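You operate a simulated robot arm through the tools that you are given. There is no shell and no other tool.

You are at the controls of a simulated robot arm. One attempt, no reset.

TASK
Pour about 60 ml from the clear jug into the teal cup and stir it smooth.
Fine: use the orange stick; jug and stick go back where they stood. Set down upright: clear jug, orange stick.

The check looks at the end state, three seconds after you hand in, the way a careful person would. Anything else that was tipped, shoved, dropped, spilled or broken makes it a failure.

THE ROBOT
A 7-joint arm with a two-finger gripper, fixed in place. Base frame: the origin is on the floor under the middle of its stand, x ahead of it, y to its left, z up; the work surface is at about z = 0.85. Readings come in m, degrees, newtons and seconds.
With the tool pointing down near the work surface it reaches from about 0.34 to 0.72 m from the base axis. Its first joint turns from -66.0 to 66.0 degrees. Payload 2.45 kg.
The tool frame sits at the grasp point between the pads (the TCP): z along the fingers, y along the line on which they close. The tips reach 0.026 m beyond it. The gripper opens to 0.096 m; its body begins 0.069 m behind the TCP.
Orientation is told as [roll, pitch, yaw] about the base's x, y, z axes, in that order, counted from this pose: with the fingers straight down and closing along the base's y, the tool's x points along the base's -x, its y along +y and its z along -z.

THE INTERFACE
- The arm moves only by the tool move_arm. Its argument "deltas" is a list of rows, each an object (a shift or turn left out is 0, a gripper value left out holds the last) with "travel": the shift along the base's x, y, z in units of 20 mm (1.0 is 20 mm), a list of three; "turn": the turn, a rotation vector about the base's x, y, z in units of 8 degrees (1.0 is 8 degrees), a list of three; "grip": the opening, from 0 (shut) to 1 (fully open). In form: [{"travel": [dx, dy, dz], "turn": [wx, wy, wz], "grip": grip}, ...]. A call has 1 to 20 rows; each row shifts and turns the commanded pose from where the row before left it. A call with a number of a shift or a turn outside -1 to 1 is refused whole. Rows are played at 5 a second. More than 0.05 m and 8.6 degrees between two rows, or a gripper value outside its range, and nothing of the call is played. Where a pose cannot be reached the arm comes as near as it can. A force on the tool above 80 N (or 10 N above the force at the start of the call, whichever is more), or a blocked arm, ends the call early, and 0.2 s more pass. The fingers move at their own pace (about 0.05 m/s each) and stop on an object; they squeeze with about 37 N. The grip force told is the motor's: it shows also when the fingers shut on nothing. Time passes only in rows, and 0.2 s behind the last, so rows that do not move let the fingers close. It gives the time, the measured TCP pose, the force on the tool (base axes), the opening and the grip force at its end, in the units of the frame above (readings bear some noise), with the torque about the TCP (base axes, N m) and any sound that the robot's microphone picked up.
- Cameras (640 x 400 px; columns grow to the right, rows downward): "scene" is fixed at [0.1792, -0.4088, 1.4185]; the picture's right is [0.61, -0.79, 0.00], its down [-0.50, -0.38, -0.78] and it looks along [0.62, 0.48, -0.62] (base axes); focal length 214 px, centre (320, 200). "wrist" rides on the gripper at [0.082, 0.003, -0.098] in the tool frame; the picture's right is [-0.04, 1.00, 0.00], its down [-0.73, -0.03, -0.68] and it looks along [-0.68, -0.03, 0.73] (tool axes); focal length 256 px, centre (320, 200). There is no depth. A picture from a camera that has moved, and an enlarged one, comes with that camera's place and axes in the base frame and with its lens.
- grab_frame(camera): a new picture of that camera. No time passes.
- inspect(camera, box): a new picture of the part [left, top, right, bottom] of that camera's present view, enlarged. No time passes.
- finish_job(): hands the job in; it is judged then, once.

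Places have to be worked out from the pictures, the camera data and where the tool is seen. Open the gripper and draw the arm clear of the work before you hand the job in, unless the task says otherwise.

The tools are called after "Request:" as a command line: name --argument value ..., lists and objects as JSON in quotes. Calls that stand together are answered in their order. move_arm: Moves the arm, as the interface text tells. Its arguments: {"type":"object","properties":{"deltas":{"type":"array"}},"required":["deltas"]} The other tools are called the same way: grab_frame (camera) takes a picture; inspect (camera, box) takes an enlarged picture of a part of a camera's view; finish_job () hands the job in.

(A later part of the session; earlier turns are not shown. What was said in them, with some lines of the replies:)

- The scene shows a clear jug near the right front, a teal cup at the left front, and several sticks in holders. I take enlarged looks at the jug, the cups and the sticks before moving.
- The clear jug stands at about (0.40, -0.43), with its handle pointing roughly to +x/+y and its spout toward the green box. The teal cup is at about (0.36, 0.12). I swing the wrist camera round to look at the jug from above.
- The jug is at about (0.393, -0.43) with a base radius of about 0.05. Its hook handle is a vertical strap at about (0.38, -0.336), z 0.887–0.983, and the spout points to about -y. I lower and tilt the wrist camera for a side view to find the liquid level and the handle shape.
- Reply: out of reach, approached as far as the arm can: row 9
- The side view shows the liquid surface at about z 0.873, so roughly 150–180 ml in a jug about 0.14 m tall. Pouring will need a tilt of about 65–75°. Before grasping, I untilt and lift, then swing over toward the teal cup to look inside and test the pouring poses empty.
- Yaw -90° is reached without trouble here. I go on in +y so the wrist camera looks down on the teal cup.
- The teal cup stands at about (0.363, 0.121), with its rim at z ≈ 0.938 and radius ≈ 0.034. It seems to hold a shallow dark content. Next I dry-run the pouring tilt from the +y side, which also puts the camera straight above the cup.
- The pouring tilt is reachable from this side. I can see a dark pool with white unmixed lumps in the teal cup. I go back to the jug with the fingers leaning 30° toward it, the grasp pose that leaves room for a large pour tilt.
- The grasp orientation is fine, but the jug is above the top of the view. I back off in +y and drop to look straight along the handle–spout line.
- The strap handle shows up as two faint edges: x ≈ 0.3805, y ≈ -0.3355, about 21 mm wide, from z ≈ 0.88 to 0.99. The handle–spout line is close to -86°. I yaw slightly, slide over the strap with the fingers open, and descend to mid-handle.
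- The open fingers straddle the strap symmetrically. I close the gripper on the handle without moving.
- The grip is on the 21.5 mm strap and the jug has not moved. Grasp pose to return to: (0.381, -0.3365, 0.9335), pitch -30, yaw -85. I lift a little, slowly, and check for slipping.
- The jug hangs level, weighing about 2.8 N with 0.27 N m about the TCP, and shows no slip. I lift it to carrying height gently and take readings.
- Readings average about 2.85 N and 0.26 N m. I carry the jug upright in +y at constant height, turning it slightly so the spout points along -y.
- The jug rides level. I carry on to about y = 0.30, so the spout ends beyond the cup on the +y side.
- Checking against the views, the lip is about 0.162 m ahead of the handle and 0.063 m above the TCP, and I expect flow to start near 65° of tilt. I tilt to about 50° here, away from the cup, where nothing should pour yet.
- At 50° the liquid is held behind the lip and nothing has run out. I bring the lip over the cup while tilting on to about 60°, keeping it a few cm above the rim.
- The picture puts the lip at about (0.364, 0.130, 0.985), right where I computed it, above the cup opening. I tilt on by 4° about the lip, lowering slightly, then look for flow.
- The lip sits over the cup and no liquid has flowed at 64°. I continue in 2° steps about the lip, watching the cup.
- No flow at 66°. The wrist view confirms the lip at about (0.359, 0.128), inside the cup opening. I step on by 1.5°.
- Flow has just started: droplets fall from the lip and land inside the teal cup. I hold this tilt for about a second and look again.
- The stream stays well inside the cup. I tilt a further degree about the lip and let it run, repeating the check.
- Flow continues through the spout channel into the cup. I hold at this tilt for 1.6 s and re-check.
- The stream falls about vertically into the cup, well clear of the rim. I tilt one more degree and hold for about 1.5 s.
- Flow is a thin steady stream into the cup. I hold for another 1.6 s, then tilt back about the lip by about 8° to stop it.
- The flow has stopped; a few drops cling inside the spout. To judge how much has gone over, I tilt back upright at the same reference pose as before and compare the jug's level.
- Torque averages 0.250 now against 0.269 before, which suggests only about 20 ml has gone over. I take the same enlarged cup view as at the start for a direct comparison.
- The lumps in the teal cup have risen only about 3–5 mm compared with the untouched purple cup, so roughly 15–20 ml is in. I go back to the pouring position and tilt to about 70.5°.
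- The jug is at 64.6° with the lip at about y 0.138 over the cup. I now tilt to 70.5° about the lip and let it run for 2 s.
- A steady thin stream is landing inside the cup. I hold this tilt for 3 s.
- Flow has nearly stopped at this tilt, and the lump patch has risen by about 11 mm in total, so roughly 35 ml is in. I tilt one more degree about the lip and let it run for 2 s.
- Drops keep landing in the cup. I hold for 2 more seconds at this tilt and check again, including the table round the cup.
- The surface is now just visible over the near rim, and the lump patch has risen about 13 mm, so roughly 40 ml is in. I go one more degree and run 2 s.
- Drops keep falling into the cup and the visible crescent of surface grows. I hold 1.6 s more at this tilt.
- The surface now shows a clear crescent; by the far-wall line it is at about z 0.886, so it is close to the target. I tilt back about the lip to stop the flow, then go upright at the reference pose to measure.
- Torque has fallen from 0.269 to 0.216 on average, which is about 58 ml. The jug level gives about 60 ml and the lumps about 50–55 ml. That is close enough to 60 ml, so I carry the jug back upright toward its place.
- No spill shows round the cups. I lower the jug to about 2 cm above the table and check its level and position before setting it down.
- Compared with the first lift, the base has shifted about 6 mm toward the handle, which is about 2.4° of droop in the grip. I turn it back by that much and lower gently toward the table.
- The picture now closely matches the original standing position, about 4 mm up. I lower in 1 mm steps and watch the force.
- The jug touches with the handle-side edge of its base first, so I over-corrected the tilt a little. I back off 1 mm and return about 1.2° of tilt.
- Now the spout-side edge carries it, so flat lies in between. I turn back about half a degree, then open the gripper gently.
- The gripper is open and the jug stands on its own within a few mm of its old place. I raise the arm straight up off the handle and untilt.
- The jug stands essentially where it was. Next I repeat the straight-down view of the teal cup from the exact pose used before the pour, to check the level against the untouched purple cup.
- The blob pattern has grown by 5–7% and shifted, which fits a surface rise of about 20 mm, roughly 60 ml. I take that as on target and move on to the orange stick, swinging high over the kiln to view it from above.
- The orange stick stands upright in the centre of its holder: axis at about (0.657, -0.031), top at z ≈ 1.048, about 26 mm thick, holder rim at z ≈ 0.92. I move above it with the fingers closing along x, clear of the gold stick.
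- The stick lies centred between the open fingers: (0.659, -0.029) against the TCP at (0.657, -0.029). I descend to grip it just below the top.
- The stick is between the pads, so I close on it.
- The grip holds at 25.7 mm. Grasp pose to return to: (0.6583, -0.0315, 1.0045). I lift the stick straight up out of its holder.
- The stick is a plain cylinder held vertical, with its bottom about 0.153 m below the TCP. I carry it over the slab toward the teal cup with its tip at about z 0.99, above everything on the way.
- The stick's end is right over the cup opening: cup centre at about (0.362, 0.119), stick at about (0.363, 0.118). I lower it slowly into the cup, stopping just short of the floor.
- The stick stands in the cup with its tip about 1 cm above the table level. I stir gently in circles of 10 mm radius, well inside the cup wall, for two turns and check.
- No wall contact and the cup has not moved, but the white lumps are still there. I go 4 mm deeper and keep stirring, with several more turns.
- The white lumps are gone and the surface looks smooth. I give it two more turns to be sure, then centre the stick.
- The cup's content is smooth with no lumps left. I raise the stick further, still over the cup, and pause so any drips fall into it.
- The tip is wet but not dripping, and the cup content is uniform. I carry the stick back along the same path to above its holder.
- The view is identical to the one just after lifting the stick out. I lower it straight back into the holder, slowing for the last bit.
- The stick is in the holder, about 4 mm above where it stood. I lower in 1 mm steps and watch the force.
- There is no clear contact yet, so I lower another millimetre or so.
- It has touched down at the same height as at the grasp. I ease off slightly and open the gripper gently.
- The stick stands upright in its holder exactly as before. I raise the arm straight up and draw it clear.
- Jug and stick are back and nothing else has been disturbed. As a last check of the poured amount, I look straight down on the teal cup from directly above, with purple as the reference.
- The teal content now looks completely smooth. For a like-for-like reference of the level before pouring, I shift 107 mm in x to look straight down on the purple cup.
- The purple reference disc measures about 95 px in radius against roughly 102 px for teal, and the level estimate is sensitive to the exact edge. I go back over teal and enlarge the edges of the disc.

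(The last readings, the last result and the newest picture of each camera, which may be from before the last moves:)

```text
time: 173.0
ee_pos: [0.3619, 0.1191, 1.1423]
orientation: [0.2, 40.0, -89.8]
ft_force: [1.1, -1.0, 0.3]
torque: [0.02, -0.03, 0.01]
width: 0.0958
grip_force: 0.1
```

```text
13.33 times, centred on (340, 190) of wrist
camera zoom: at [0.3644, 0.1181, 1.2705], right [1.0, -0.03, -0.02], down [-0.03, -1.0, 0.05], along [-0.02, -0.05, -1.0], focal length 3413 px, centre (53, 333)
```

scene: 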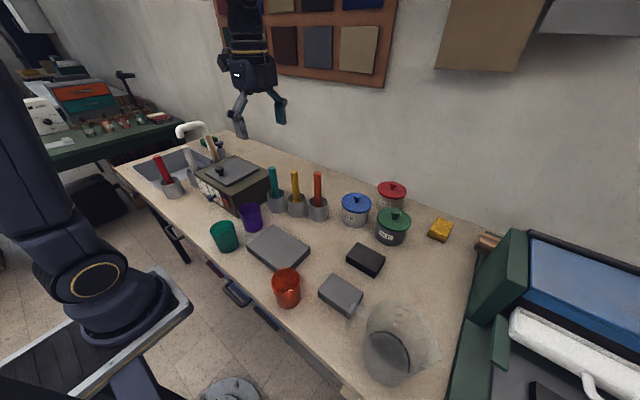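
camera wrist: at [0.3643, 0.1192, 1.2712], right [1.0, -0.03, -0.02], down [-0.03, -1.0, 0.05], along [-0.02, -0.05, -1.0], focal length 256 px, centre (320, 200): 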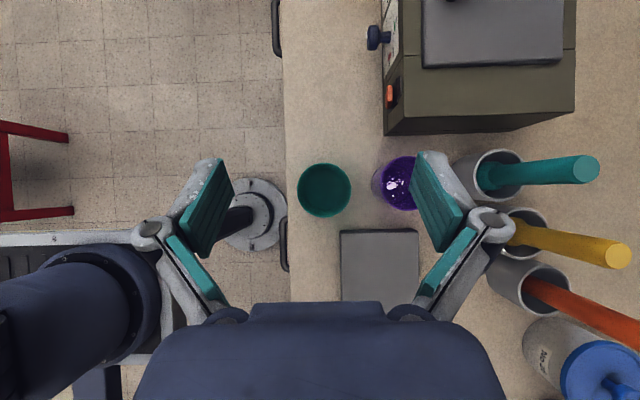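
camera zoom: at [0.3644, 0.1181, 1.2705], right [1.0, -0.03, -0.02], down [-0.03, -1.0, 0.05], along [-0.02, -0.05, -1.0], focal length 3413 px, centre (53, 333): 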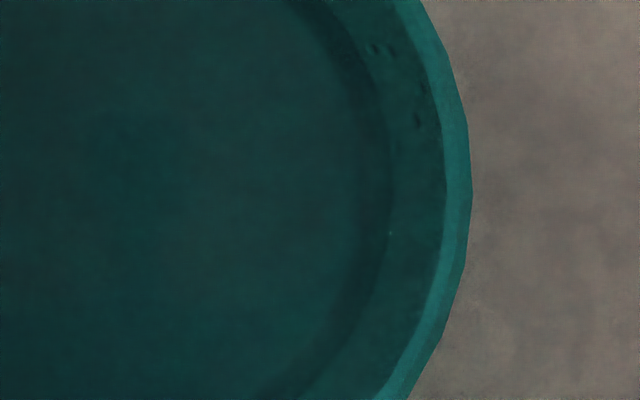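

The teal content is smooth and its level reads about 20–24 mm above the reference. Together with the torque and jug-level readings (58–66 ml), that is about 60 ml. I draw the arm up and clear of the work with the gripper open.

Request:
move_arm --deltas '[{"travel": [0, 0, 0.5], "turn": [-0.4, 0, 0], "grip": 1}, {"travel": [0, -0.5, 1], "turn": [-0.5, 0, 0]}, {"travel": [0, -1, 1], "turn": [-0.5, 0, 0]}, {"travel": [0, -1, 1], "turn": [-0.5, 0, 0]}, {"travel": [0.3, -1, 1], "turn": [-0.5, 0, 0]}, {"travel": [0.3, -1, 1], "turn": [-0.5, 0, 0]}, {"travel": [0.3, -1, 1], "turn": [-0.5, 0, 0]}, {"travel": [0.3, -1, 0.5], "turn": [-0.5, 0, 0]}, {"travel": [0.3, -1, 0], "turn": [-0.5, 0, 0]}, {"travel": [0.3, -1, 0], "turn": [-0.5, 0, 0]}, {"travel": [0.3, -1, 0], "turn": [-0.1, 0, 0]}, {"travel": [0.3, -1, 0]}, {"travel": [0, 0, 0]}]'

Request:
grab_frame --camera "scene"

Request:
inspect --camera "scene" --box '[150, 140, 350, 270]'

Request:
inspect --camera "scene" --box '[260, 230, 470, 400]'

```text
time: 175.8
ee_pos: [0.4113, -0.0903, 1.2835]
orientation: [0.0, 0.1, -89.9]
ft_force: [-0.1, 0.6, 0.3]
torque: [-0.02, 0.03, 0.02]
width: 0.0961
grip_force: 0.1
```

```text
taken
```

scene: 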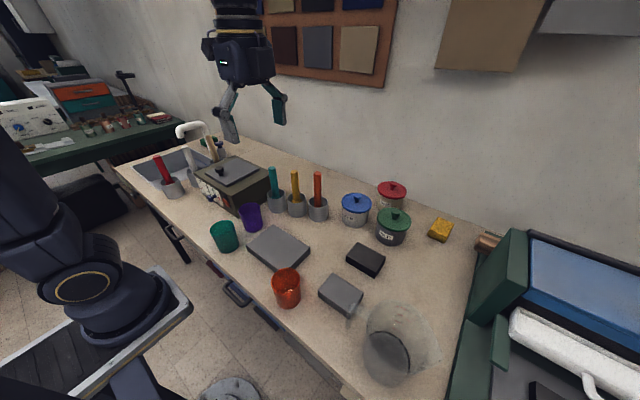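

```text
3.08 times, centred on (250, 205) of scene
camera zoom: at [0.1792, -0.4089, 1.4185], right [0.61, -0.79, 0.0], down [-0.5, -0.38, -0.78], along [0.62, 0.48, -0.62], focal length 660 px, centre (535, 185)
```

zoom: 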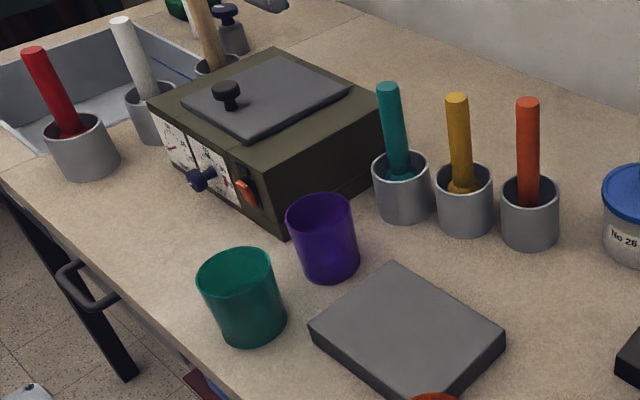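

```text
2.35 times, centred on (365, 315) of scene
camera zoom: at [0.1792, -0.4089, 1.4185], right [0.61, -0.79, 0.0], down [-0.5, -0.38, -0.78], along [0.62, 0.48, -0.62], focal length 505 px, centre (214, -71)
```

zoom: 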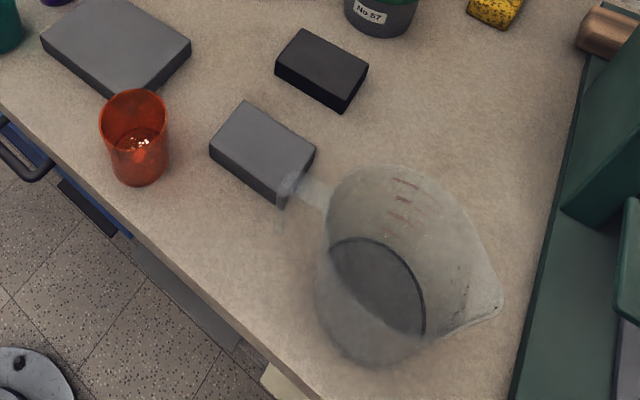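

Everything is in order. The jug stands upright in its place, the orange stick is upright in its holder, the teal cup holds the stirred mix, there are no spills, and the arm is clear with the gripper open. I hand the job in.

Request:
finish_job

```text
The job is handed in.
```

I poured about 60 ml from the clear jug into the teal cup and stirred it smooth with the orange stick. The job is handed in.

- **Poured amount:** this is an estimate. Torque readings suggested about 58 ml and the jug's level 60–68 ml. The last look straight down into the cup suggested more, 66–75 ml, so if it is off, it is probably a little over.
- **Stirring:** I made eight gentle turns. The white lumps disappeared and the surface looked uniform.
- **Clear jug:** it is upright, about 4–5 mm from where it stood. A few drops still cling inside its spout.
- **Orange stick:** it is upright in its holder, within a couple of millimetres of its original position.
- **Everything else:** I saw no spills on the bench, and nothing else was moved. The arm is raised clear with the gripper open.
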